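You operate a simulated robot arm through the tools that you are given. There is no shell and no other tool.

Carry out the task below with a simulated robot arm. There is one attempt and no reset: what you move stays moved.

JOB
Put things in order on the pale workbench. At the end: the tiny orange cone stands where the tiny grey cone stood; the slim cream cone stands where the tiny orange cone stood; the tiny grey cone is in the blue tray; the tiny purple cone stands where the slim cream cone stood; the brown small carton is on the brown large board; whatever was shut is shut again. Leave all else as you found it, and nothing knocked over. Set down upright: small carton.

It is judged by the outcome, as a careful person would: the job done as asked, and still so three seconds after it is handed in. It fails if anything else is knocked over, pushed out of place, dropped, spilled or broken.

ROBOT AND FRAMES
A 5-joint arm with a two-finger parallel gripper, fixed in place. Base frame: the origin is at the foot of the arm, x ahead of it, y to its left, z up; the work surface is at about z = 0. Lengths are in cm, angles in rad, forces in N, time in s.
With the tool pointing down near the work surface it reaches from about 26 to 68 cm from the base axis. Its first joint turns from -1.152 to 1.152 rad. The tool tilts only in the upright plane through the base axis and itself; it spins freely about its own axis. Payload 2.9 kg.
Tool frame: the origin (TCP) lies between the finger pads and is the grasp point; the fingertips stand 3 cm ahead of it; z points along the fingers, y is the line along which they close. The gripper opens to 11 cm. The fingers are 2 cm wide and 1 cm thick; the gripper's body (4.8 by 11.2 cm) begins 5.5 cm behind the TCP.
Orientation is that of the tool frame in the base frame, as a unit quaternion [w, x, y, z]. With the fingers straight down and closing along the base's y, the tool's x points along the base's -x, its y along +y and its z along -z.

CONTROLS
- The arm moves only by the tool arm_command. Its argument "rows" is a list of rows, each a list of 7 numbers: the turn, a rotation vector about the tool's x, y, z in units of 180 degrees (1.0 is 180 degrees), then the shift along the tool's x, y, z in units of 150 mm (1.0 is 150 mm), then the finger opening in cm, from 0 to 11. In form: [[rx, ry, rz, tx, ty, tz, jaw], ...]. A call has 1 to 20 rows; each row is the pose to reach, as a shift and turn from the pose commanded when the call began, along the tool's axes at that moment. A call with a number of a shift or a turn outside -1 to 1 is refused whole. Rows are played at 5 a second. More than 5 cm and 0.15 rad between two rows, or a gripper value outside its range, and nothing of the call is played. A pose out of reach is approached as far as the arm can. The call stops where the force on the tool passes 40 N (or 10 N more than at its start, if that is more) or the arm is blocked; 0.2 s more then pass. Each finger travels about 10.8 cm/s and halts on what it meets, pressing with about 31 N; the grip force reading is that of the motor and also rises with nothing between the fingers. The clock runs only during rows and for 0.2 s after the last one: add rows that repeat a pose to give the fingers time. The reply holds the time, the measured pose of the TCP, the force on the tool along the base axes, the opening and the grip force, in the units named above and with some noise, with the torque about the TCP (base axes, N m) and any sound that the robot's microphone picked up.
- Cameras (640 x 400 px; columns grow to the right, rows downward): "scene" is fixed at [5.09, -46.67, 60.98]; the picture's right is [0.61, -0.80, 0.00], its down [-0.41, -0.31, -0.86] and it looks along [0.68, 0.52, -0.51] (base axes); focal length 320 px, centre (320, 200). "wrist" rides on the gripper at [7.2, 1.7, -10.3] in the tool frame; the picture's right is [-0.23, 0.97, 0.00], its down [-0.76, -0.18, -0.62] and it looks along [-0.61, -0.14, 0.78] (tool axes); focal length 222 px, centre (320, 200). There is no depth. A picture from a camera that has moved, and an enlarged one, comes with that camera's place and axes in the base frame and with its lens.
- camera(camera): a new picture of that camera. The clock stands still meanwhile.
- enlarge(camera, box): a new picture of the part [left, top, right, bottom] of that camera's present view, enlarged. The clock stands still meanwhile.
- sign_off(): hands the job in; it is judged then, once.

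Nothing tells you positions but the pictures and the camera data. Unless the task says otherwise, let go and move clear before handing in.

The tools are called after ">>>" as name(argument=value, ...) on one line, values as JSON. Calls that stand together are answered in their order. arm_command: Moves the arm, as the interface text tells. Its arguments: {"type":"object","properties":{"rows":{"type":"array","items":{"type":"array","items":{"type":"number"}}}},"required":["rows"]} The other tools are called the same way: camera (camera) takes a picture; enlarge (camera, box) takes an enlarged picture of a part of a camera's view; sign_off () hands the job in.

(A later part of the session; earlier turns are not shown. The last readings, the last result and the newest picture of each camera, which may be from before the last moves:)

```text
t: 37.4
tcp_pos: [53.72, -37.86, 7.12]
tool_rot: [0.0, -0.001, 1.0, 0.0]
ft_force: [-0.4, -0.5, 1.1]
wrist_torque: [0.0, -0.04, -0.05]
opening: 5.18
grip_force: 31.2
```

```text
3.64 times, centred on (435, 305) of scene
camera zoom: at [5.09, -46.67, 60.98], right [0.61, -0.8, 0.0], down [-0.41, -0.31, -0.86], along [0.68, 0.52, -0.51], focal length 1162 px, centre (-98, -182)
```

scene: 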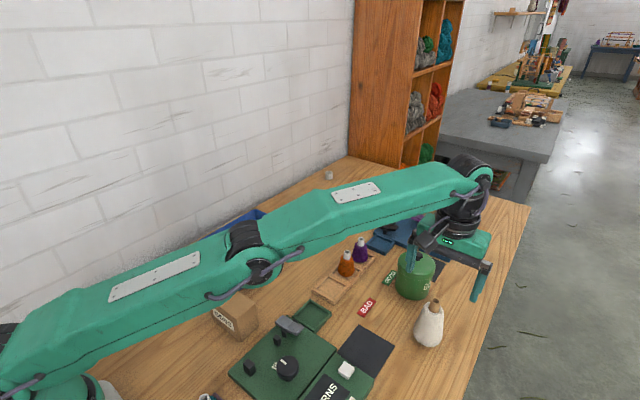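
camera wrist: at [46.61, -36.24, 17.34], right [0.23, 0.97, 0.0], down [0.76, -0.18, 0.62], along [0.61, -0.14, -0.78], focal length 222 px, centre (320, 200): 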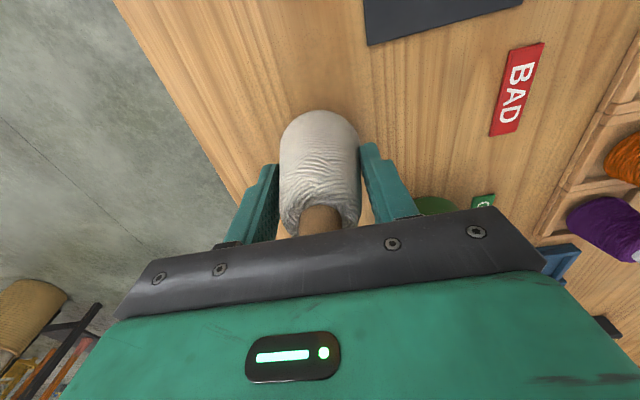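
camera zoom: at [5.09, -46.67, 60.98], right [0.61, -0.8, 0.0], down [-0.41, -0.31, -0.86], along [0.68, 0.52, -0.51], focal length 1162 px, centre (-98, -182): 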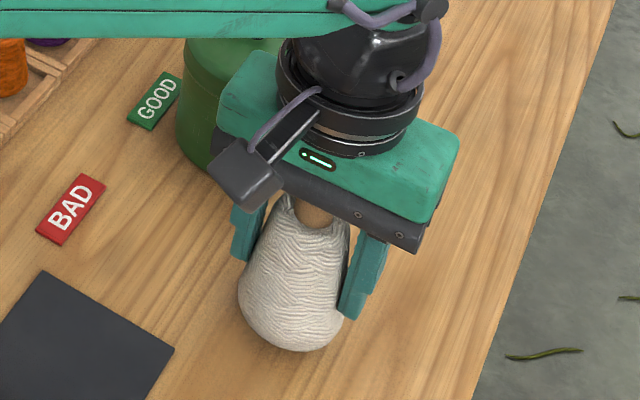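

Held at 5.2 cm. Lift about 5 cm and carry toward the near cell at (53.0, -13.5).

>>> arm_command(rows=[[0, 0, 0, 0, 0, -0.1, 3.5], [0, 0, 0, 0, 0, -0.25, 3.5], [0, 0, 0, 0, 0, -0.36, 3.5], [0, 0, 0, 0.01, 0.2, -0.36, 3.5], [0, 0, 0, 0.02, 0.4, -0.36, 3.5], [0, 0, 0, 0.04, 0.6, -0.36, 3.5], [0, 0, 0, 0.06, 0.8, -0.36, 3.5], [0, 0, 0, 0.06, 0.8, -0.36, 3.5]])

>>> enlarge(camera="scene", box=[300, 210, 460, 340])

>>> camera(camera="wrist")

```text
t: 39.2
tcp_pos: [53.06, -25.93, 12.69]
tool_rot: [0.0, 0.0, 1.0, 0.0]
ft_force: [0.1, -0.4, -2.4]
wrist_torque: [0.01, 0.01, -0.02]
opening: 5.15
grip_force: 31.4
```

```text
3.08 times, centred on (380, 275) of scene
camera zoom: at [5.1, -46.67, 60.98], right [0.61, -0.8, 0.0], down [-0.41, -0.31, -0.86], along [0.68, 0.52, -0.51], focal length 984 px, centre (135, -31)
```

zoom: 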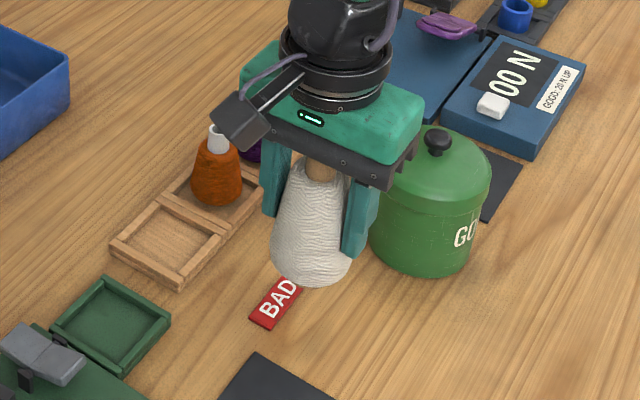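

```text
taken
camera wrist: at [45.68, -24.25, 22.77], right [0.23, 0.97, 0.0], down [0.76, -0.18, 0.62], along [0.61, -0.14, -0.78], focal length 222 px, centre (320, 200)
```

wrist: 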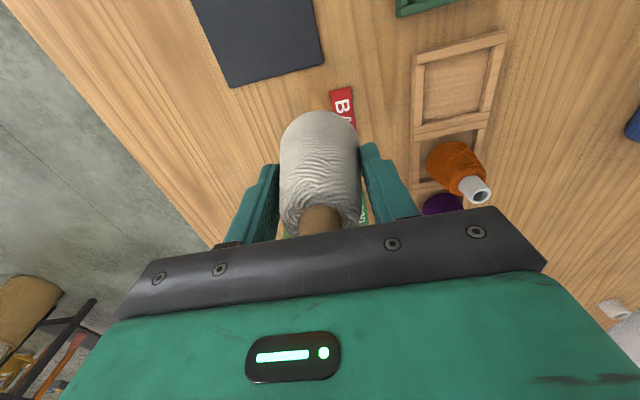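

>>> arm_command(rows=[[0, 0, 0, 0.0, 0.2, 0, 3.5], [0, 0, 0, 0.0, 0.4, 0, 3.5], [0, 0, 0, 0.005, 0.6, 0, 3.5], [0, 0, 0, 0.01, 0.75, 0, 3.5], [0, 0, 0, 0.01, 0.828, 0, 3.5], [0, 0, 0, 0.01, 0.828, 0, 3.5], [0, 0, 0, 0.01, 0.828, 0, 3.5]])

>>> enlarge(camera="scene", box=[290, 215, 400, 315])

>>> enlarge(camera="wrist", box=[240, 60, 400, 220])

```text
t: 40.8
tcp_pos: [52.96, -13.54, 12.66]
tool_rot: [0.0, 0.001, 1.0, 0.0]
ft_force: [0.7, -0.3, -0.9]
wrist_torque: [0.01, 0.01, -0.01]
opening: 5.16
grip_force: 30.7
```

```text
4.00 times, centred on (345, 265) of scene
camera zoom: at [5.1, -46.67, 60.98], right [0.61, -0.8, 0.0], down [-0.41, -0.31, -0.86], along [0.68, 0.52, -0.51], focal length 1279 px, centre (220, -60)
```

zoom: 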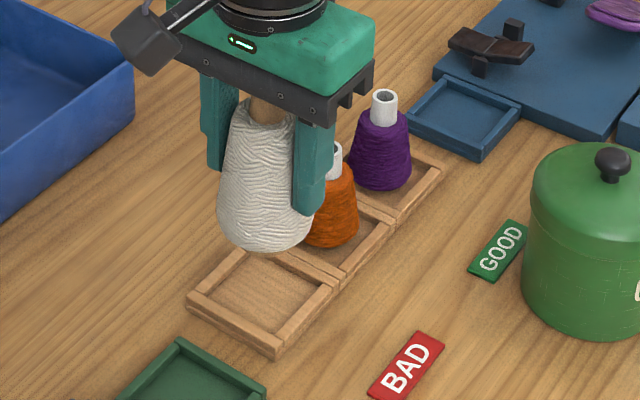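

```text
2.50 times, centred on (320, 140) of wrist
camera zoom: at [45.69, -11.84, 22.79], right [0.23, 0.97, 0.0], down [0.76, -0.18, 0.62], along [0.61, -0.14, -0.78], focal length 555 px, centre (320, 350)
```

zoom: 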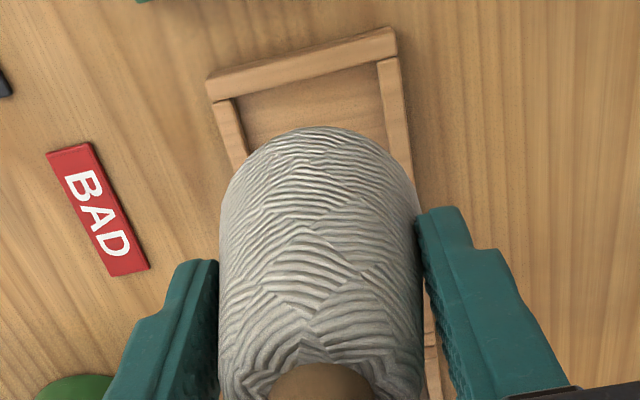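

Lowering part-way to check alignment with the cell.

>>> arm_command(rows=[[0, 0, 0, 0, 0, 0.1, 3.5], [0, 0, 0, 0, 0, 0.2, 3.5], [0, 0, 0, 0, 0, 0.26, 3.5], [0, 0, 0, 0, 0, 0.26, 3.5]])

>>> enlarge(camera="scene", box=[290, 235, 380, 315])

>>> enlarge(camera="wrist", box=[240, 60, 400, 220])

```text
t: 41.8
tcp_pos: [52.88, -13.48, 8.51]
tool_rot: [-0.001, 0.0, 1.0, 0.0]
ft_force: [0.3, 0.7, -2.3]
wrist_torque: [0.02, 0.02, 0.0]
opening: 5.15
grip_force: 30.9
```

```text
5.00 times, centred on (335, 275) of scene
camera zoom: at [5.1, -46.67, 60.98], right [0.61, -0.8, 0.0], down [-0.41, -0.31, -0.86], along [0.68, 0.52, -0.51], focal length 1598 px, centre (245, -175)
```

zoom: 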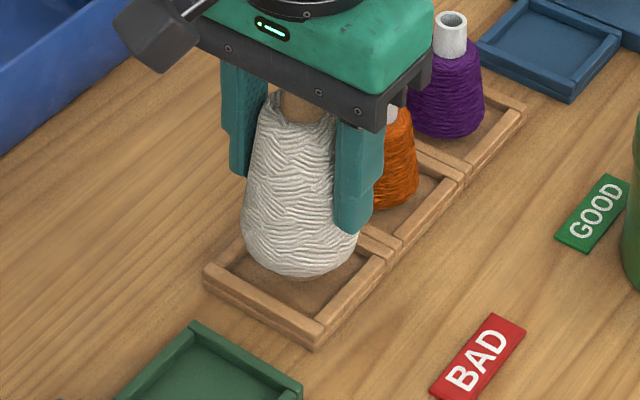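

```text
2.50 times, centred on (320, 140) of wrist
camera zoom: at [45.68, -11.86, 18.8], right [0.23, 0.97, 0.0], down [0.76, -0.18, 0.62], along [0.61, -0.14, -0.78], focal length 555 px, centre (320, 350)
```

zoom: 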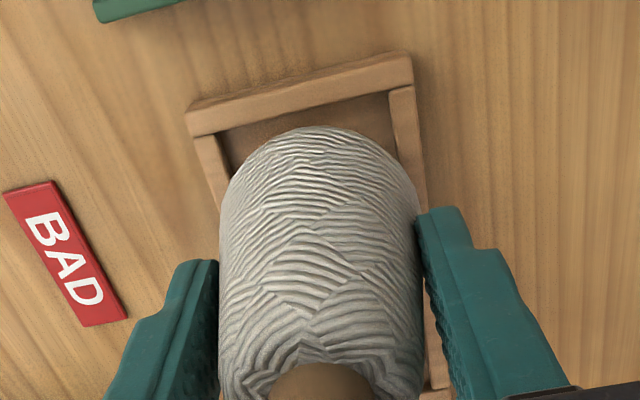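

Alignment looks good. Lower gently with force checks.

>>> arm_command(rows=[[0, 0, 0, 0, 0, 0.015, 3.5], [0, 0, 0, 0, 0, 0.03, 3.5], [0, 0, 0, 0, 0, 0.04, 3.5], [0, 0, 0, 0, 0, 0.04, 3.5]])

>>> arm_command(rows=[[0, 0, 0, 0, 0, 0.008, 3.5], [0, 0, 0, 0, 0, 0.015, 3.5], [0, 0, 0, 0, 0, 0.015, 3.5]])

```text
t: 42.8
tcp_pos: [52.87, -13.5, 8.12]
tool_rot: [0.0, 0.0, 1.0, 0.0]
ft_force: [0.6, 0.4, -1.6]
wrist_torque: [0.0, 0.0, -0.03]
opening: 5.15
grip_force: 31.0
```

```text
t: 43.6
tcp_pos: [52.91, -13.51, 7.79]
tool_rot: [-0.001, 0.0, 1.0, 0.001]
ft_force: [-0.2, -0.2, -1.9]
wrist_torque: [-0.02, 0.0, 0.03]
opening: 5.17
grip_force: 31.5
```

>>> arm_command(rows=[[0, 0, 0, 0, 0, 0.008, 3.5], [0, 0, 0, 0, 0, 0.015, 3.5], [0, 0, 0, 0, 0, 0.015, 3.5]])

>>> arm_command(rows=[[0, 0, 0, 0, 0, 0.005, 3.5], [0, 0, 0, 0, 0, 0.01, 3.5], [0, 0, 0, 0, 0, 0.01, 3.5]])

>>> enlarge(camera="scene", box=[290, 235, 380, 315])

```text
t: 44.4
tcp_pos: [52.88, -13.48, 7.69]
tool_rot: [0.001, 0.001, 1.0, 0.0]
ft_force: [-6.5, 2.4, 16.8]
wrist_torque: [0.19, 0.48, 0.0]
opening: 5.14
grip_force: 30.8
```

```text
t: 45.2
tcp_pos: [52.9, -13.54, 7.77]
tool_rot: [0.002, 0.001, 1.0, -0.001]
ft_force: [-9.1, 1.3, 31.2]
wrist_torque: [0.09, 0.64, -0.02]
opening: 5.17
grip_force: 30.9
```

```text
5.00 times, centred on (335, 275) of scene
camera zoom: at [5.07, -46.66, 60.98], right [0.61, -0.8, 0.0], down [-0.41, -0.31, -0.86], along [0.68, 0.52, -0.51], focal length 1598 px, centre (245, -175)
```

zoom: 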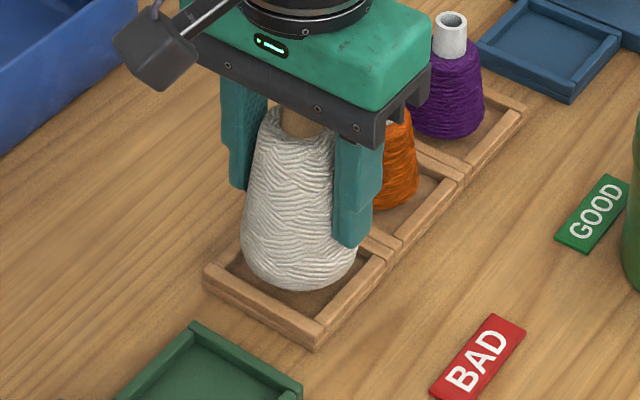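

Seated on the cell floor. Ease off, release and rise.

>>> arm_command(rows=[[0, 0, 0, 0, 0, -0.014, 3.5], [0, 0, 0, 0, 0, -0.014, 3.5], [0, 0, 0, 0, 0, -0.014, 5.5], [0, 0, 0, 0, 0, -0.014, 6.5], [0, 0, 0, 0, 0, -0.014, 8], [0, 0, 0, 0, 0, -0.014, 9], [0, 0, 0, 0, 0, -0.1, 9], [0, 0, 0, 0, 0, -0.35, 9], [0, 0, 0, 0, 0, -0.65, 9], [0, 0, 0, 0, 0, -0.85, 9], [0, 0, 0, 0, 0, -0.85, 9]])

>>> enlarge(camera="scene", box=[290, 215, 400, 315])

>>> enlarge(camera="wrist", box=[240, 60, 400, 220])

```text
t: 47.6
tcp_pos: [53.01, -13.32, 20.29]
tool_rot: [0.0, 0.0, 1.0, 0.0]
ft_force: [-0.1, -0.6, 0.4]
wrist_torque: [0.0, 0.01, -0.03]
opening: 9.01
grip_force: 0.0
```

```text
4.00 times, centred on (345, 265) of scene
camera zoom: at [5.09, -46.67, 60.98], right [0.61, -0.8, 0.0], down [-0.41, -0.31, -0.86], along [0.68, 0.52, -0.51], focal length 1279 px, centre (220, -60)
```

zoom: 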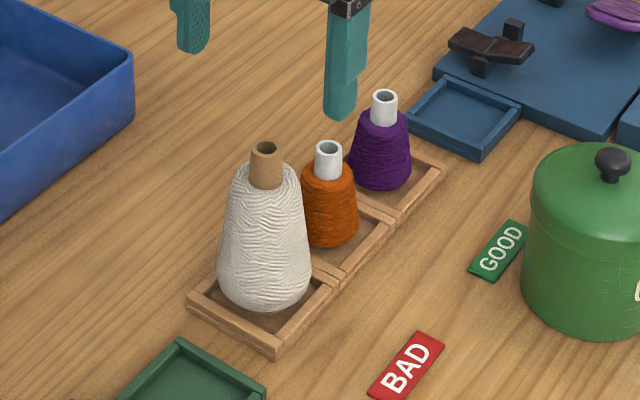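

```text
2.50 times, centred on (320, 140) of wrist
camera zoom: at [45.66, -11.64, 30.61], right [0.23, 0.97, 0.0], down [0.76, -0.18, 0.62], along [0.61, -0.14, -0.78], focal length 555 px, centre (320, 350)
```

zoom: 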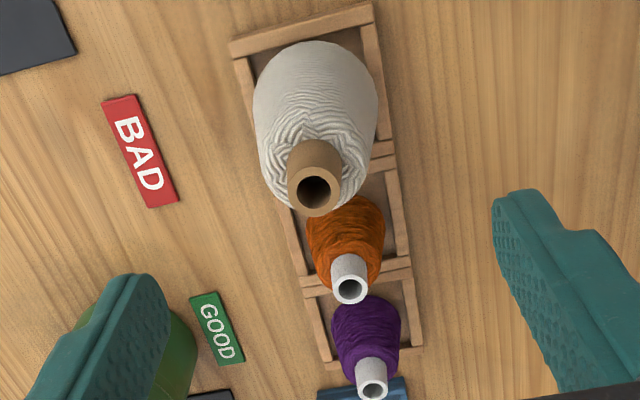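

Cream stands well in the near cell. Next, purple at (66.7, -13.5) is at the reach limit; I approach it with the tool yawed to the radial direction, checking reach as I go.

>>> arm_command(rows=[[0, 0, 0.016, -0.16, 0, 0, 10], [0, 0, 0.032, -0.33, 0, 0, 10], [0, 0, 0.048, -0.5, 0, 0.1, 10], [0, 0, 0.0637, -0.66, 0, 0.22, 10], [0, 0, 0.0637, -0.66, 0, 0.22, 10]])

>>> camera(camera="wrist")

>>> enlarge(camera="wrist", box=[240, 60, 400, 220])

```text
t: 48.8
tcp_pos: [62.86, -13.41, 16.95]
tool_rot: [0.0, 0.1, 0.995, 0.001]
ft_force: [-0.3, 0.5, -0.4]
wrist_torque: [0.03, -0.02, 0.0]
opening: 10.01
grip_force: 0.1
```

```text
taken
camera wrist: at [56.13, -10.3, 27.16], right [0.42, 0.91, 0.0], down [0.71, -0.33, 0.62], along [0.57, -0.26, -0.78], focal length 222 px, centre (320, 200)
```

wrist: 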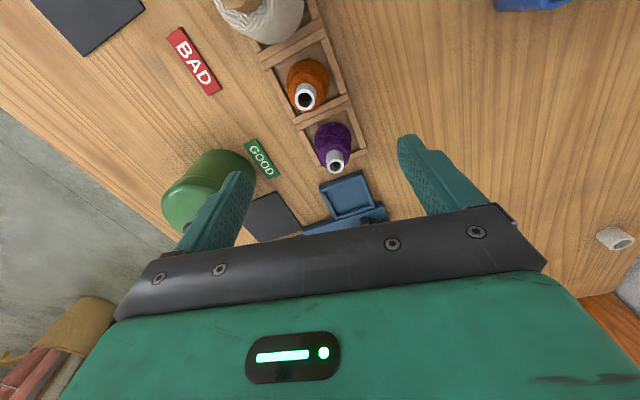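

```text
2.50 times, centred on (320, 140) of wrist
camera zoom: at [56.13, -10.3, 27.16], right [0.42, 0.91, 0.0], down [0.71, -0.33, 0.62], along [0.57, -0.26, -0.78], focal length 555 px, centre (320, 350)
```

zoom: 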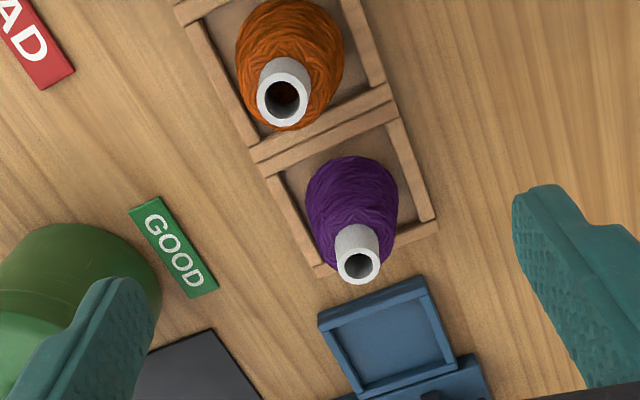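

Purple's tube confirmed at (66.8, -13.5). I go out and down with the fingers straddling it.

>>> arm_command(rows=[[0, 0, 0, -0.06, 0.012, 0.15, 10], [0, 0, 0, -0.13, 0.024, 0.33, 10], [0, 0, 0, -0.19, 0.036, 0.5, 10], [0, 0, 0, -0.255, 0.0485, 0.55, 10], [0, 0, 0, -0.255, 0.0485, 0.55, 10]])

>>> camera(camera="wrist")

>>> enlarge(camera="scene", box=[310, 190, 420, 290])

```text
t: 50.0
tcp_pos: [66.55, -13.37, 8.7]
tool_rot: [0.0, 0.1, 0.995, 0.001]
ft_force: [-0.4, -0.5, -0.5]
wrist_torque: [0.03, 0.03, -0.02]
opening: 10.0
grip_force: 0.1
```

```text
taken
camera wrist: at [59.68, -10.35, 18.91], right [0.42, 0.91, 0.0], down [0.71, -0.33, 0.62], along [0.57, -0.26, -0.78], focal length 222 px, centre (320, 200)
```

wrist: 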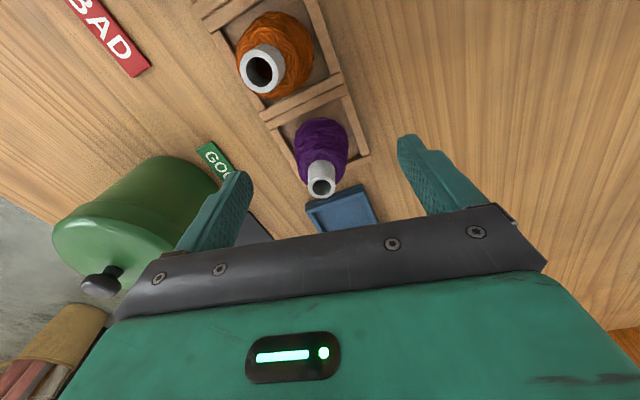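

```text
4.00 times, centred on (365, 240) of scene
camera zoom: at [5.1, -46.67, 60.98], right [0.61, -0.8, 0.0], down [-0.41, -0.31, -0.86], along [0.68, 0.52, -0.51], focal length 1279 px, centre (140, 40)
```

zoom: 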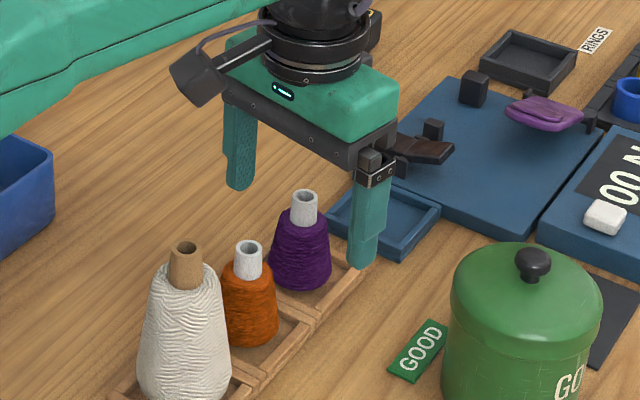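

Reach is fine. Lower to grip height with a small outward nudge.

>>> arm_command(rows=[[0, 0, 0, -0.01, 0, 0.1, 10], [0, 0, 0, -0.02, 0, 0.19, 10], [0, 0, 0, -0.02, 0, 0.227, 10], [0, 0, 0, -0.02, 0, 0.227, 10]])

>>> camera(camera="wrist")

```text
t: 51.0
tcp_pos: [66.8, -13.53, 5.3]
tool_rot: [0.0, 0.1, 0.995, 0.0]
ft_force: [0.2, -0.4, -0.5]
wrist_torque: [0.02, 0.01, 0.01]
opening: 9.99
grip_force: 0.0
```

```text
taken
camera wrist: at [60.02, -10.45, 15.51], right [0.42, 0.91, 0.0], down [0.71, -0.33, 0.62], along [0.57, -0.26, -0.78], focal length 222 px, centre (320, 200)
```

wrist: 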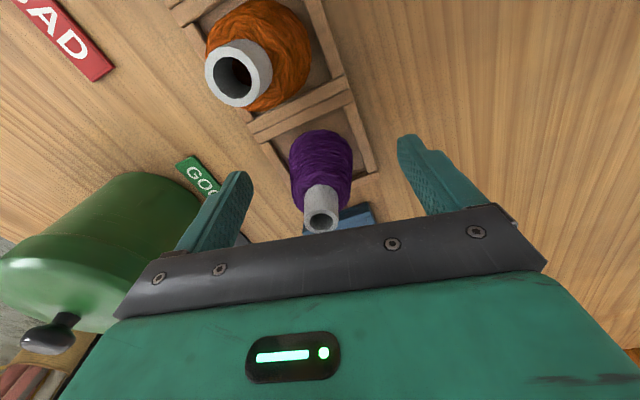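

>>> arm_command(rows=[[0, 0, 0, 0, 0, 0, 8], [0, 0, 0, 0, 0, 0, 6], [0, 0, 0, 0, 0, 0, 4.5], [0, 0, 0, 0, 0, 0, 3], [0, 0, 0, 0, 0, 0, 2], [0, 0, 0, 0, 0, 0, 2]])

>>> arm_command(rows=[[0, 0, 0, 0, 0, -0.06, 2], [0, 0, 0, 0, 0, -0.13, 2], [0, 0, 0, 0, 0, -0.2, 2], [0, 0, 0, 0, 0, -0.2, 2]])

>>> enlarge(camera="scene", box=[310, 190, 450, 310])

>>> camera(camera="wrist")

```text
t: 52.4
tcp_pos: [66.84, -13.55, 5.27]
tool_rot: [0.0, 0.101, 0.995, 0.0]
ft_force: [-0.9, 1.0, 0.2]
wrist_torque: [-0.01, 0.0, 0.0]
opening: 3.88
grip_force: 31.2
```

```text
t: 53.4
tcp_pos: [66.54, -13.47, 8.38]
tool_rot: [0.0, 0.1, 0.995, 0.0]
ft_force: [-1.0, -0.6, 0.0]
wrist_torque: [0.0, -0.03, -0.02]
opening: 3.88
grip_force: 30.6
out of reach, approached as far as the arm can: row 1, 2, 3, 4
```

```text
3.33 times, centred on (380, 250) of scene
camera zoom: at [5.09, -46.67, 60.98], right [0.61, -0.8, 0.0], down [-0.41, -0.31, -0.86], along [0.68, 0.52, -0.51], focal length 1066 px, centre (120, 33)
```

zoom: 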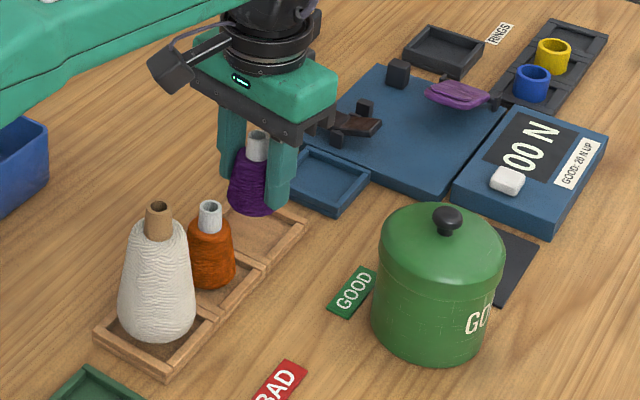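

```text
taken
camera wrist: at [59.73, -10.51, 18.51], right [0.42, 0.91, 0.0], down [0.71, -0.33, 0.62], along [0.57, -0.26, -0.78], focal length 222 px, centre (320, 200)
```

wrist: 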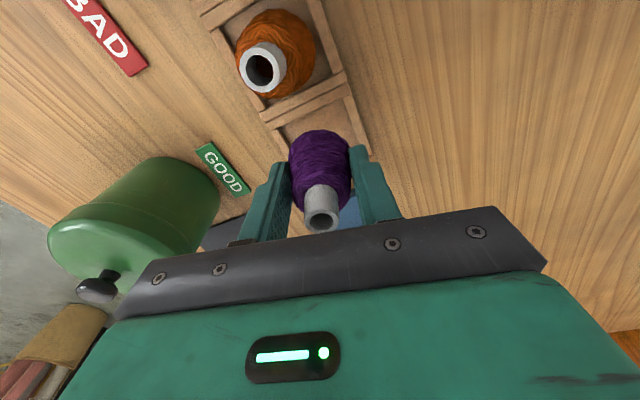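

Purple is up and clear of its cell. I swing it toward -y while retracting, staying clear of orange and the jar.

>>> arm_command(rows=[[0, 0, 0, 0.032, -0.176, 0, 2], [0, 0, 0, 0.0643, -0.353, 0, 2], [0, 0, 0, 0.19, -0.497, 0, 2], [0, 0, 0, 0.312, -0.641, 0, 2], [0, 0, 0, 0.42, -0.766, 0, 2], [0, 0, 0, 0.533, -0.891, 0, 2], [0, 0, 0, 0.533, -0.891, 0, 2]])

>>> camera(camera="scene")

```text
t: 55.0
tcp_pos: [56.05, -25.25, 8.17]
tool_rot: [0.0, 0.1, 0.995, 0.0]
ft_force: [0.9, 0.6, 0.2]
wrist_torque: [0.02, 0.01, 0.01]
opening: 3.89
grip_force: 30.7
```

```text
taken
```

scene: 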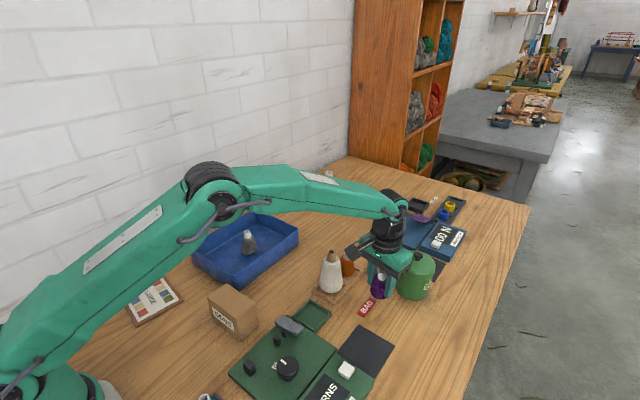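

>>> arm_command(rows=[[0, 0, 0, -0.01, -0.2, 0, 2], [0, 0, 0, -0.02, -0.4, 0, 2], [0, 0, 0, -0.03, -0.6, 0, 2], [0, 0, 0, -0.041, -0.77, 0, 2], [0, 0, 0, -0.041, -0.869, 0, 2], [0, 0, 0, -0.041, -0.869, 0, 2], [0, 0, 0, -0.041, -0.869, 0, 2]])

>>> enlarge(camera="scene", box=[380, 250, 490, 360])

>>> camera(camera="wrist")

```text
t: 56.6
tcp_pos: [54.03, -38.11, 8.26]
tool_rot: [0.0, 0.101, 0.995, 0.001]
ft_force: [-0.1, -0.4, 0.2]
wrist_torque: [0.02, 0.0, 0.05]
opening: 3.85
grip_force: 31.0
```

```text
3.64 times, centred on (435, 305) of scene
camera zoom: at [5.09, -46.67, 60.98], right [0.61, -0.8, 0.0], down [-0.41, -0.31, -0.86], along [0.68, 0.52, -0.51], focal length 1162 px, centre (-98, -182)
```

zoom: 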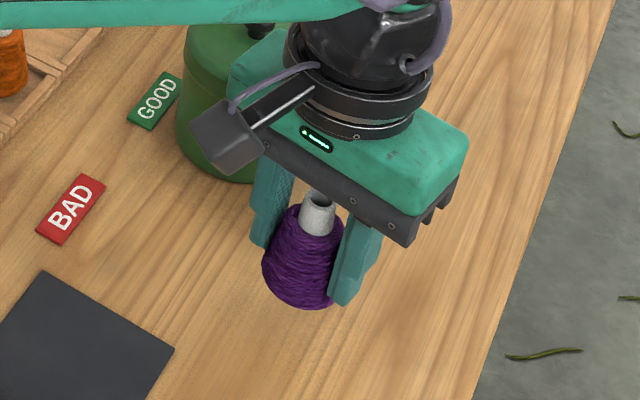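

```text
taken
camera wrist: at [47.16, -35.0, 18.49], right [0.42, 0.91, 0.0], down [0.71, -0.33, 0.62], along [0.57, -0.26, -0.78], focal length 222 px, centre (320, 200)
```

wrist: 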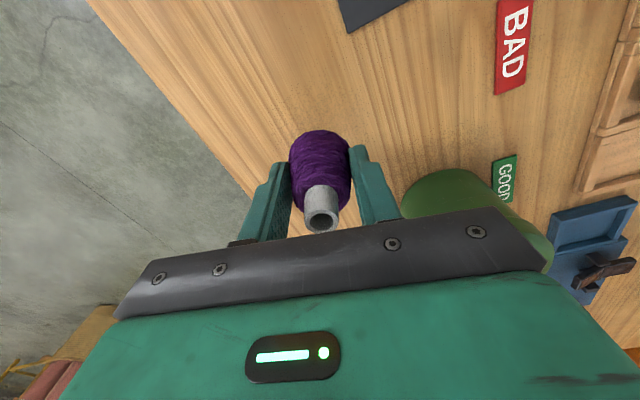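

Purple is over cream's old spot. Lowering.

>>> arm_command(rows=[[0, 0, 0, 0, 0, 0.07, 2], [0, 0, 0, 0, 0, 0.14, 2], [0, 0, 0, 0, 0, 0.19, 2], [0, 0, 0, 0, 0, 0.21, 2], [0, 0, 0, 0, 0, 0.21, 2]])

>>> arm_command(rows=[[0, 0, 0, 0, 0, 0.008, 2], [0, 0, 0, 0, 0, 0.015, 2], [0, 0, 0, 0, 0, 0.015, 2]])

```text
t: 57.8
tcp_pos: [54.1, -37.94, 4.93]
tool_rot: [0.0, 0.1, 0.995, -0.001]
ft_force: [0.0, -0.8, -0.3]
wrist_torque: [-0.01, -0.03, -0.01]
opening: 3.85
grip_force: 31.2
```

```text
t: 58.6
tcp_pos: [54.08, -37.93, 4.63]
tool_rot: [0.001, 0.101, 0.995, 0.0]
ft_force: [-0.2, 0.5, -1.1]
wrist_torque: [0.01, 0.0, 0.01]
opening: 3.89
grip_force: 31.1
```

>>> arm_command(rows=[[0, 0, 0, 0, 0, 0.005, 2], [0, 0, 0, 0, 0, 0.01, 2], [0, 0, 0, 0, 0, 0.01, 2]])

>>> enlarge(camera="scene", box=[380, 250, 490, 360])

```text
t: 59.4
tcp_pos: [53.94, -38.03, 4.72]
tool_rot: [0.0, 0.1, 0.995, 0.0]
ft_force: [-0.1, 0.3, 0.8]
wrist_torque: [0.0, -0.02, -0.05]
opening: 3.87
grip_force: 31.1
```

```text
3.64 times, centred on (435, 305) of scene
camera zoom: at [5.09, -46.67, 60.98], right [0.61, -0.8, 0.0], down [-0.41, -0.31, -0.86], along [0.68, 0.52, -0.51], focal length 1162 px, centre (-98, -182)
```

zoom: 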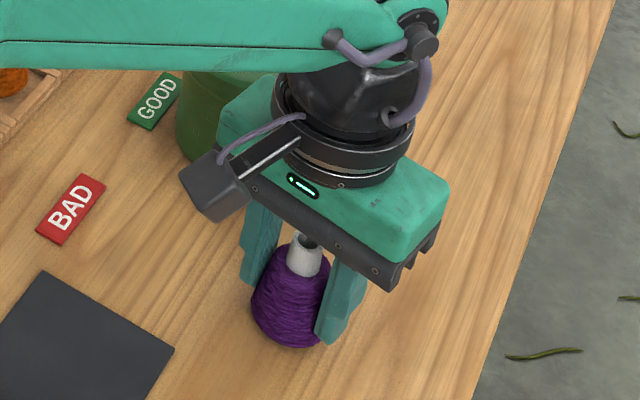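

>>> arm_command(rows=[[0, 0, 0, 0, 0, 0.004, 2], [0, 0, 0, 0, 0, 0.008, 2], [0, 0, 0, 0, 0, 0.008, 2]])

>>> arm_command(rows=[[0, 0, 0, 0, 0, 0.004, 2], [0, 0, 0, 0, 0, 0.008, 2], [0, 0, 0, 0, 0, 0.008, 2]])

```text
t: 60.2
tcp_pos: [53.95, -38.03, 4.7]
tool_rot: [0.001, 0.1, 0.995, 0.0]
ft_force: [-1.9, 1.5, 12.6]
wrist_torque: [0.16, 0.09, 0.03]
opening: 3.86
grip_force: 31.1
```

```text
t: 61.0
tcp_pos: [54.13, -37.91, 4.65]
tool_rot: [0.002, 0.101, 0.995, -0.001]
ft_force: [-5.9, 1.8, 28.2]
wrist_torque: [0.19, 0.22, 0.04]
opening: 3.87
grip_force: 31.0
```

Contact with the bench. Ease off, release and rise.

>>> arm_command(rows=[[0, 0, 0, 0, 0, -0.013, 2], [0, 0, 0, 0, 0, -0.013, 2], [0, 0, 0, 0, 0, -0.013, 4.2], [0, 0, 0, 0, 0, -0.013, 5], [0, 0, 0, 0, 0, -0.013, 7], [0, 0, 0, 0, 0, -0.013, 8], [0, 0, 0, 0, 0, -0.1, 8], [0, 0, 0, 0, 0, -0.3, 8], [0, 0, 0, 0, 0, -0.55, 8], [0, 0, 0, 0, 0, -0.75, 8], [0, 0, 0, 0, 0, -0.75, 8]])

>>> enlarge(camera="wrist", box=[240, 60, 400, 220])

>>> enlarge(camera="scene", box=[380, 250, 490, 360])

```text
t: 63.4
tcp_pos: [53.99, -37.83, 15.47]
tool_rot: [0.0, 0.101, 0.995, 0.001]
ft_force: [-0.2, 0.5, -0.5]
wrist_torque: [-0.03, -0.02, 0.01]
opening: 7.99
grip_force: 0.0
```

```text
2.50 times, centred on (320, 140) of wrist
camera zoom: at [47.26, -34.83, 25.71], right [0.42, 0.91, 0.0], down [0.71, -0.33, 0.62], along [0.57, -0.26, -0.78], focal length 555 px, centre (320, 350)
```

zoom: 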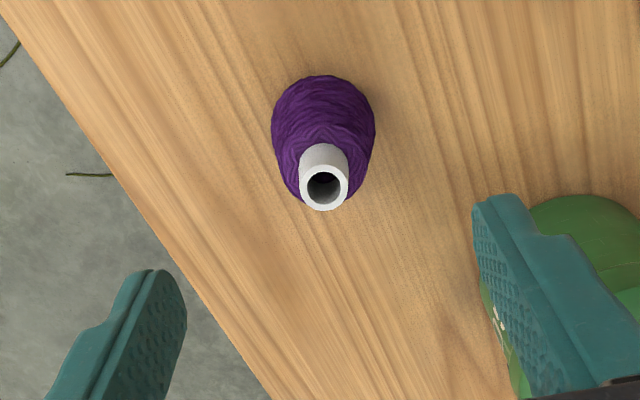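

```text
3.64 times, centred on (435, 305) of scene
camera zoom: at [5.09, -46.67, 60.98], right [0.61, -0.8, 0.0], down [-0.41, -0.31, -0.86], along [0.68, 0.52, -0.51], focal length 1162 px, centre (-98, -182)
```

zoom: 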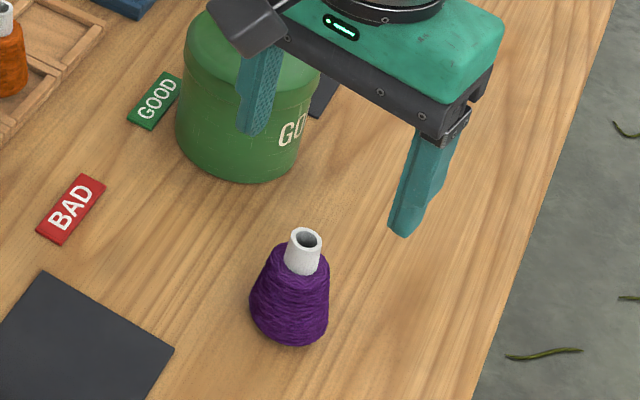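

Purple stands upright on cream's old spot. Now I move back over the carton to measure it and the board.

>>> arm_command(rows=[[0, 0, 0, 0, 0, -0.2, 8], [0, 0, -0.016, 0.16, 0.17, -0.4, 8], [0, 0, -0.032, 0.33, 0.34, -0.4, 8], [0, 0, -0.048, 0.49, 0.51, -0.4, 8], [0, 0, -0.0637, 0.648, 0.678, -0.4, 8]])

>>> arm_command(rows=[[0, 0, 0, 0.16, 0.26, 0, 10], [0, 0, 0, 0.33, 0.53, 0, 10], [0, 0, 0, 0.5, 0.793, 0, 11]])

>>> arm_command(rows=[[0, 0, 0, 0.16, 0.26, 0, 11], [0, 0, 0, 0.33, 0.53, 0, 11], [0, 0, 0, 0.5, 0.793, 0, 11], [0, 0, 0, 0.5, 0.793, 0, 11]])

>>> camera(camera="wrist")

>>> camera(camera="scene")

```text
t: 64.6
tcp_pos: [46.46, -25.94, 21.8]
tool_rot: [0.0, 0.0, 1.0, 0.0]
ft_force: [-0.1, 0.5, 0.9]
wrist_torque: [-0.02, -0.02, 0.01]
opening: 8.0
grip_force: 0.1
```

```text
t: 65.4
tcp_pos: [38.82, -14.15, 21.56]
tool_rot: [0.0, 0.0, 1.0, 0.0]
ft_force: [0.2, 0.1, 0.8]
wrist_torque: [0.02, 0.01, 0.0]
opening: 11.02
grip_force: 0.2
```

```text
t: 66.4
tcp_pos: [31.38, -2.28, 21.5]
tool_rot: [0.0, 0.0, 1.0, 0.0]
ft_force: [-0.1, -0.1, 1.1]
wrist_torque: [0.02, -0.03, 0.03]
opening: 11.0
grip_force: 0.1
```

```text
taken
camera wrist: at [24.26, -0.67, 31.79], right [0.23, 0.97, 0.0], down [0.76, -0.18, 0.62], along [0.61, -0.14, -0.78], focal length 222 px, centre (320, 200)
```

wrist: 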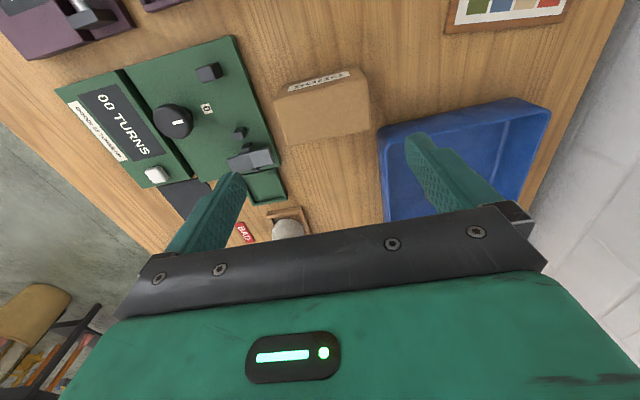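

```text
taken
```

scene: 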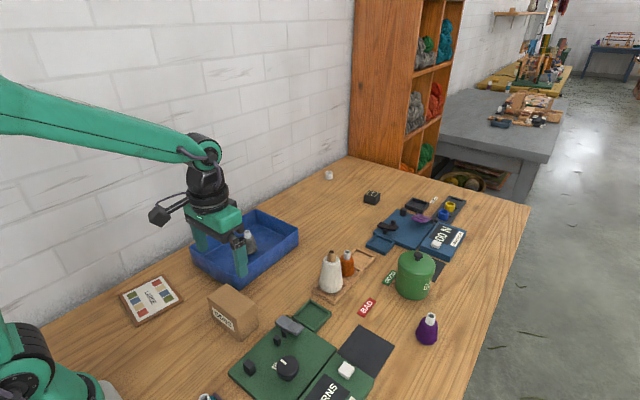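

>>> enlarge(camera="wrist", box=[240, 40, 400, 165])

>>> enlarge(camera="scene", box=[190, 275, 280, 350])

>>> enlarge(camera="scene", box=[105, 260, 205, 340])

```text
3.20 times, centred on (320, 102) of wrist
camera zoom: at [24.26, -0.67, 31.79], right [0.23, 0.97, 0.0], down [0.76, -0.18, 0.62], along [0.61, -0.14, -0.78], focal length 711 px, centre (320, 512)
```

zoom: 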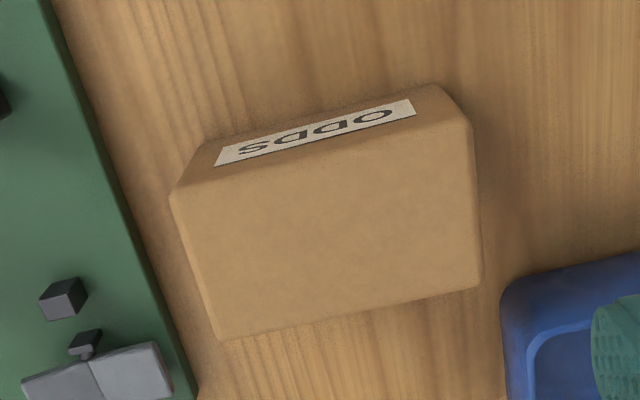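

```text
5.33 times, centred on (235, 312) of scene
camera zoom: at [5.09, -46.67, 60.98], right [0.61, -0.8, 0.0], down [-0.41, -0.31, -0.86], along [0.68, 0.52, -0.51], focal length 1705 px, centre (773, -400)
```

zoom: 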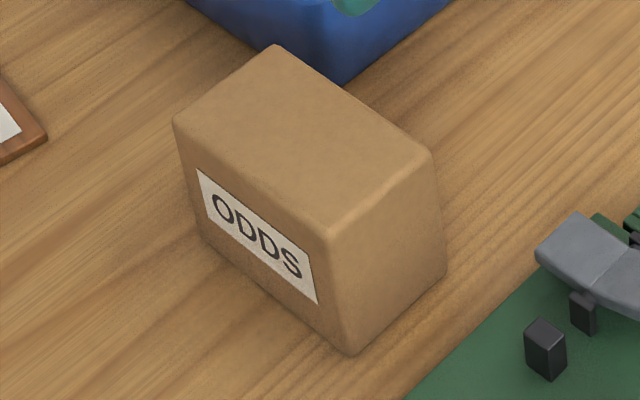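

```text
5.00 times, centred on (155, 300) of scene
camera zoom: at [5.09, -46.67, 60.98], right [0.61, -0.8, 0.0], down [-0.41, -0.31, -0.86], along [0.68, 0.52, -0.51], focal length 1598 px, centre (1145, -300)
```

zoom: 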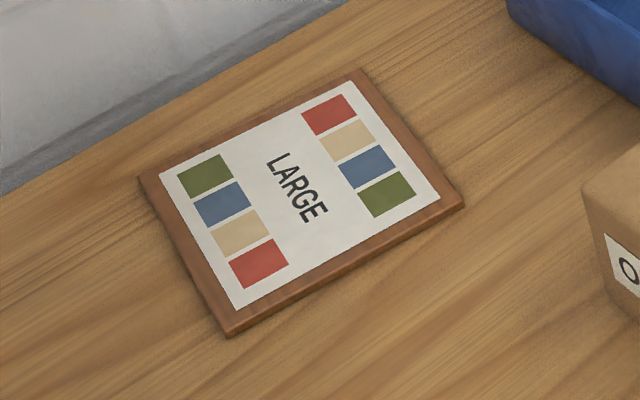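

The carton measures about 5.2 (x) × 9.4 (y) × 7.4 tall, centred at (31.9, -2.0). The board is about 10.6 × 12.5, centred at (23.7, 19.1), turned about -9°. I'll spin the tool ~88° to grip the carton across x.

>>> arm_command(rows=[[0, 0, -0.045, -0.01, 0.005, 0, 9], [0, 0, -0.09, -0.02, 0.01, 0, 9], [0, 0, -0.135, -0.033, 0.019, 0, 9], [0, 0, -0.18, -0.033, 0.019, 0, 9], [0, 0, -0.225, -0.033, 0.019, 0, 9], [0, 0, -0.27, -0.033, 0.019, 0, 9], [0, 0, -0.315, -0.033, 0.019, 0, 9], [0, 0, -0.36, -0.033, 0.019, 0, 9], [0, 0, -0.405, -0.033, 0.019, 0, 9], [0, 0, -0.45, -0.033, 0.019, 0, 9], [0, 0, -0.489, -0.033, 0.019, 0, 9], [0, 0, -0.489, -0.033, 0.019, 0, 9]])

>>> camera(camera="wrist")

>>> enlarge(camera="wrist", box=[220, 60, 420, 220])

```text
t: 69.0
tcp_pos: [32.12, -1.85, 21.75]
tool_rot: [0.0, -0.695, 0.719, 0.0]
ft_force: [-0.1, -0.5, -0.4]
wrist_torque: [0.02, 0.01, 0.01]
opening: 9.02
grip_force: 0.0
```

```text
taken
camera wrist: at [30.08, -9.11, 31.94], right [-0.97, 0.26, 0.0], down [0.2, 0.76, 0.62], along [0.16, 0.6, -0.78], focal length 222 px, centre (320, 200)
```

wrist: 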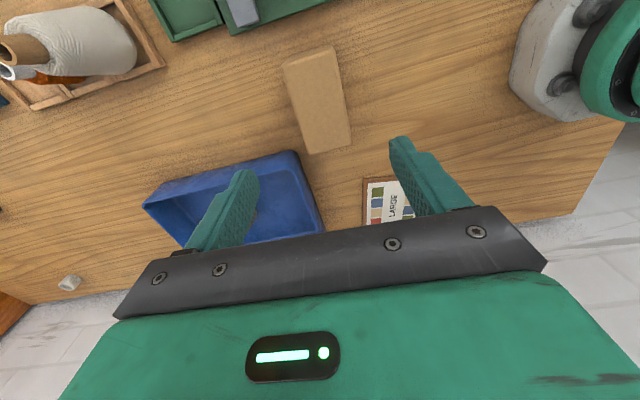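

```text
2.50 times, centred on (320, 140) of wrist
camera zoom: at [30.08, -9.11, 31.94], right [-0.97, 0.26, 0.0], down [0.2, 0.76, 0.62], along [0.16, 0.6, -0.78], focal length 555 px, centre (320, 350)
```

zoom: 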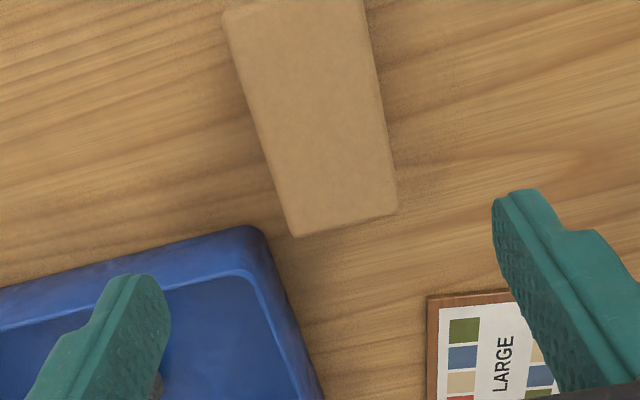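

The carton is centred under the tool at about (32.0, -2.2). Descend in two steps with jaws at 9.

>>> arm_command(rows=[[0, 0, -0.011, 0.01, 0, 0.2, 9], [0, 0, -0.011, 0.01, 0, 0.4, 9], [0, 0, -0.011, 0.01, 0, 0.6, 9], [0, 0, -0.011, 0.01, 0, 0.73, 9], [0, 0, -0.011, 0.01, 0, 0.73, 9]])

>>> camera(camera="wrist")

>>> camera(camera="scene")

```text
t: 70.2
tcp_pos: [32.06, -1.92, 10.39]
tool_rot: [0.0, -0.707, 0.708, 0.0]
ft_force: [-0.3, 0.2, 0.1]
wrist_torque: [0.0, -0.01, 0.04]
opening: 9.01
grip_force: 0.1
```

```text
taken
camera wrist: at [30.35, -9.29, 20.79], right [-0.97, 0.23, 0.0], down [0.18, 0.76, 0.62], along [0.14, 0.61, -0.78], focal length 222 px, centre (320, 200)
```

wrist: 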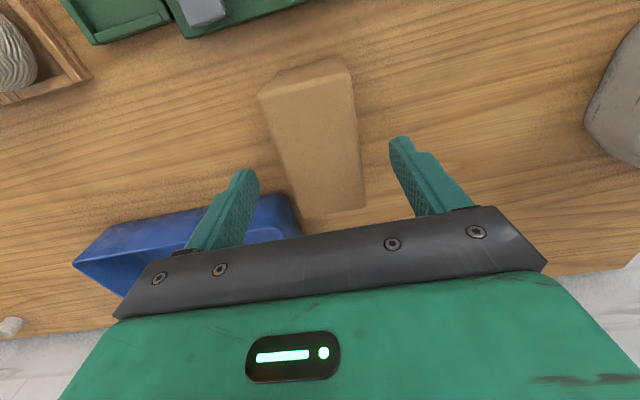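

```text
taken
```

scene: 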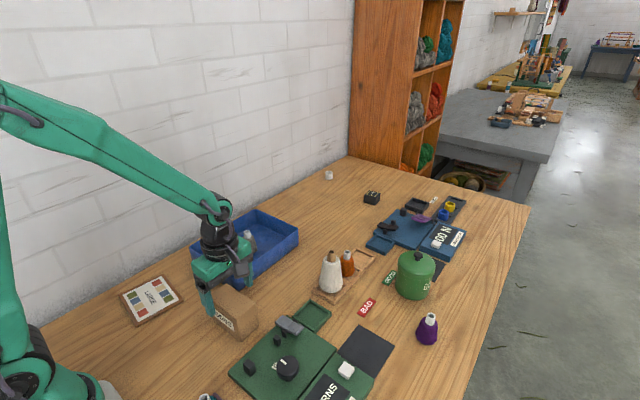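

>>> arm_command(rows=[[0, 0, 0, 0, 0, 0.15, 9], [0, 0, 0, 0, 0, 0.3, 9], [0, 0, 0, 0, 0, 0.4, 9], [0, 0, 0, 0, 0, 0.413, 9], [0, 0, 0, 0, 0, 0.413, 9], [0, 0, 0, 0, 0, 0.413, 7.5], [0, 0, 0, 0, 0, 0.413, 6], [0, 0, 0, 0, 0, 0.413, 5], [0, 0, 0, 0, 0, 0.413, 4], [0, 0, 0, 0, 0, 0.413, 3.5], [0, 0, 0, 0, 0, 0.413, 3.5]])

>>> camera(camera="wrist")

>>> enlarge(camera="scene", box=[180, 240, 290, 350])

```text
t: 72.6
tcp_pos: [32.11, -1.97, 4.54]
tool_rot: [0.0, 0.707, -0.707, 0.0]
ft_force: [-0.5, -0.1, 1.2]
wrist_torque: [-0.03, 0.0, 0.01]
opening: 5.43
grip_force: 31.0
```

```text
taken
camera wrist: at [30.39, -9.3, 14.83], right [-0.97, 0.23, 0.0], down [0.18, 0.76, 0.62], along [0.14, 0.61, -0.78], focal length 222 px, centre (320, 200)
```

wrist: 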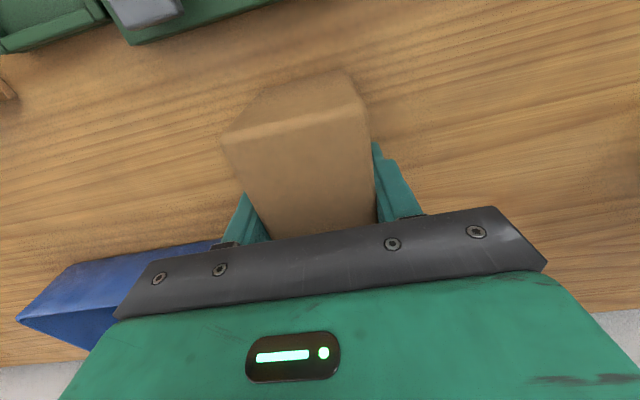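

```text
3.64 times, centred on (235, 295) of scene
camera zoom: at [5.09, -46.67, 60.98], right [0.61, -0.8, 0.0], down [-0.41, -0.31, -0.86], along [0.68, 0.52, -0.51], focal length 1162 px, centre (629, -146)
```

zoom: 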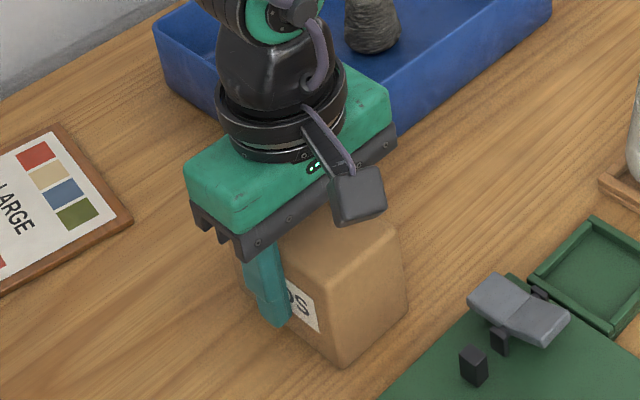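

Held at 5.4 cm. Lift 6 cm and carry toward the board, turning about -9° to match it.

>>> arm_command(rows=[[0, 0, 0, 0, 0, -0.1, 3.5], [0, 0, 0, 0, 0, -0.25, 3.5], [0, 0, 0, 0, 0, -0.4, 3.5], [0, 0, 0, -0.15, 0.08, -0.4, 3.5], [0, 0, 0, -0.35, 0.16, -0.4, 3.5], [0, 0, 0.024, -0.55, 0.22, -0.4, 3.5], [0, 0, 0.0484, -0.7, 0.27, -0.4, 3.5], [0, 0, 0.0484, -0.7, 0.27, -0.4, 3.5]])

>>> camera(camera="wrist")

>>> camera(camera="scene")

```text
t: 74.4
tcp_pos: [28.09, 8.56, 10.71]
tool_rot: [0.0, -0.65, 0.76, 0.001]
ft_force: [0.2, -0.4, -0.8]
wrist_torque: [-0.01, -0.02, -0.04]
opening: 5.41
grip_force: 30.9
```

```text
taken
camera wrist: at [25.25, 1.55, 20.9], right [-0.93, 0.37, 0.0], down [0.29, 0.73, 0.62], along [0.23, 0.58, -0.78], focal length 222 px, centre (320, 200)
```

wrist: 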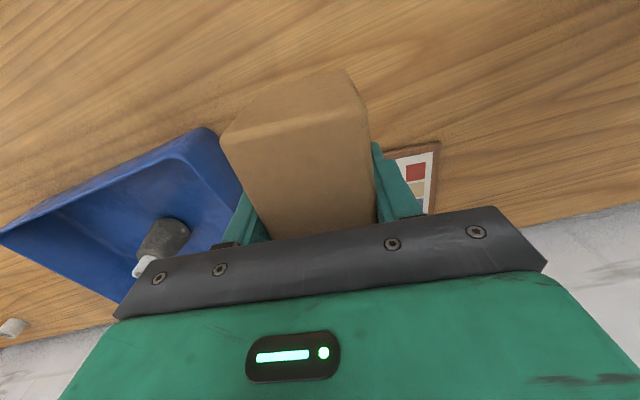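

```text
taken
```

scene: 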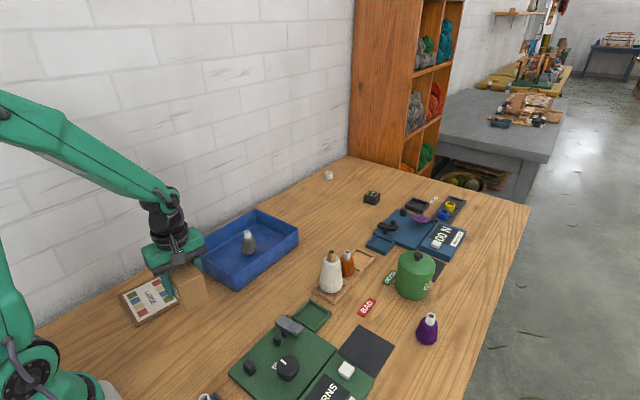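

>>> arm_command(rows=[[0, 0, 0, -0.2, 0.12, 0, 3.5], [0, 0, 0, -0.4, 0.24, 0, 3.5], [0, 0, 0, -0.57, 0.34, 0, 3.5], [0, 0, 0, -0.666, 0.388, 0, 3.5], [0, 0, 0, -0.666, 0.388, 0, 3.5]])

>>> camera(camera="wrist")

>>> enlarge(camera="scene", box=[80, 220, 220, 340])

```text
t: 75.6
tcp_pos: [23.73, 19.13, 10.51]
tool_rot: [-0.001, -0.651, 0.759, 0.0]
ft_force: [0.0, -0.4, -0.1]
wrist_torque: [0.03, -0.01, -0.04]
opening: 5.43
grip_force: 31.1
```

```text
taken
camera wrist: at [21.0, 12.17, 20.76], right [-0.93, 0.37, 0.0], down [0.29, 0.73, 0.62], along [0.23, 0.58, -0.78], focal length 222 px, centre (320, 200)
```

wrist: 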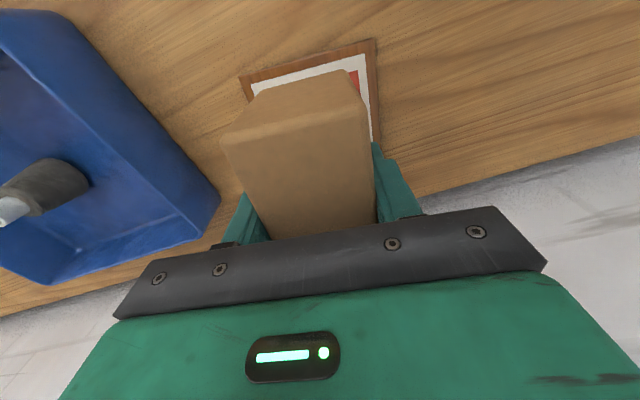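

```text
3.33 times, centred on (150, 280) of scene
camera zoom: at [5.1, -46.67, 60.98], right [0.61, -0.8, 0.0], down [-0.41, -0.31, -0.86], along [0.68, 0.52, -0.51], focal length 1066 px, centre (887, -67)
```

zoom: 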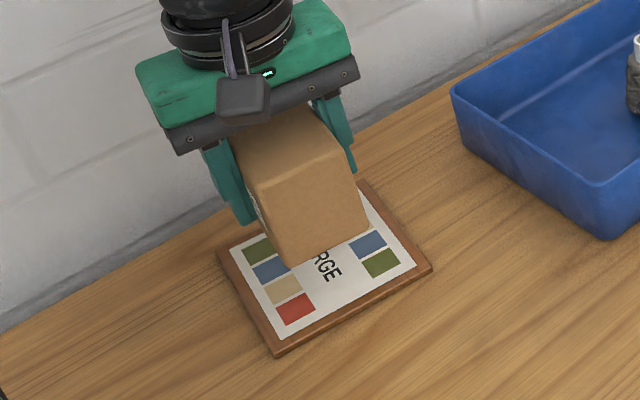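

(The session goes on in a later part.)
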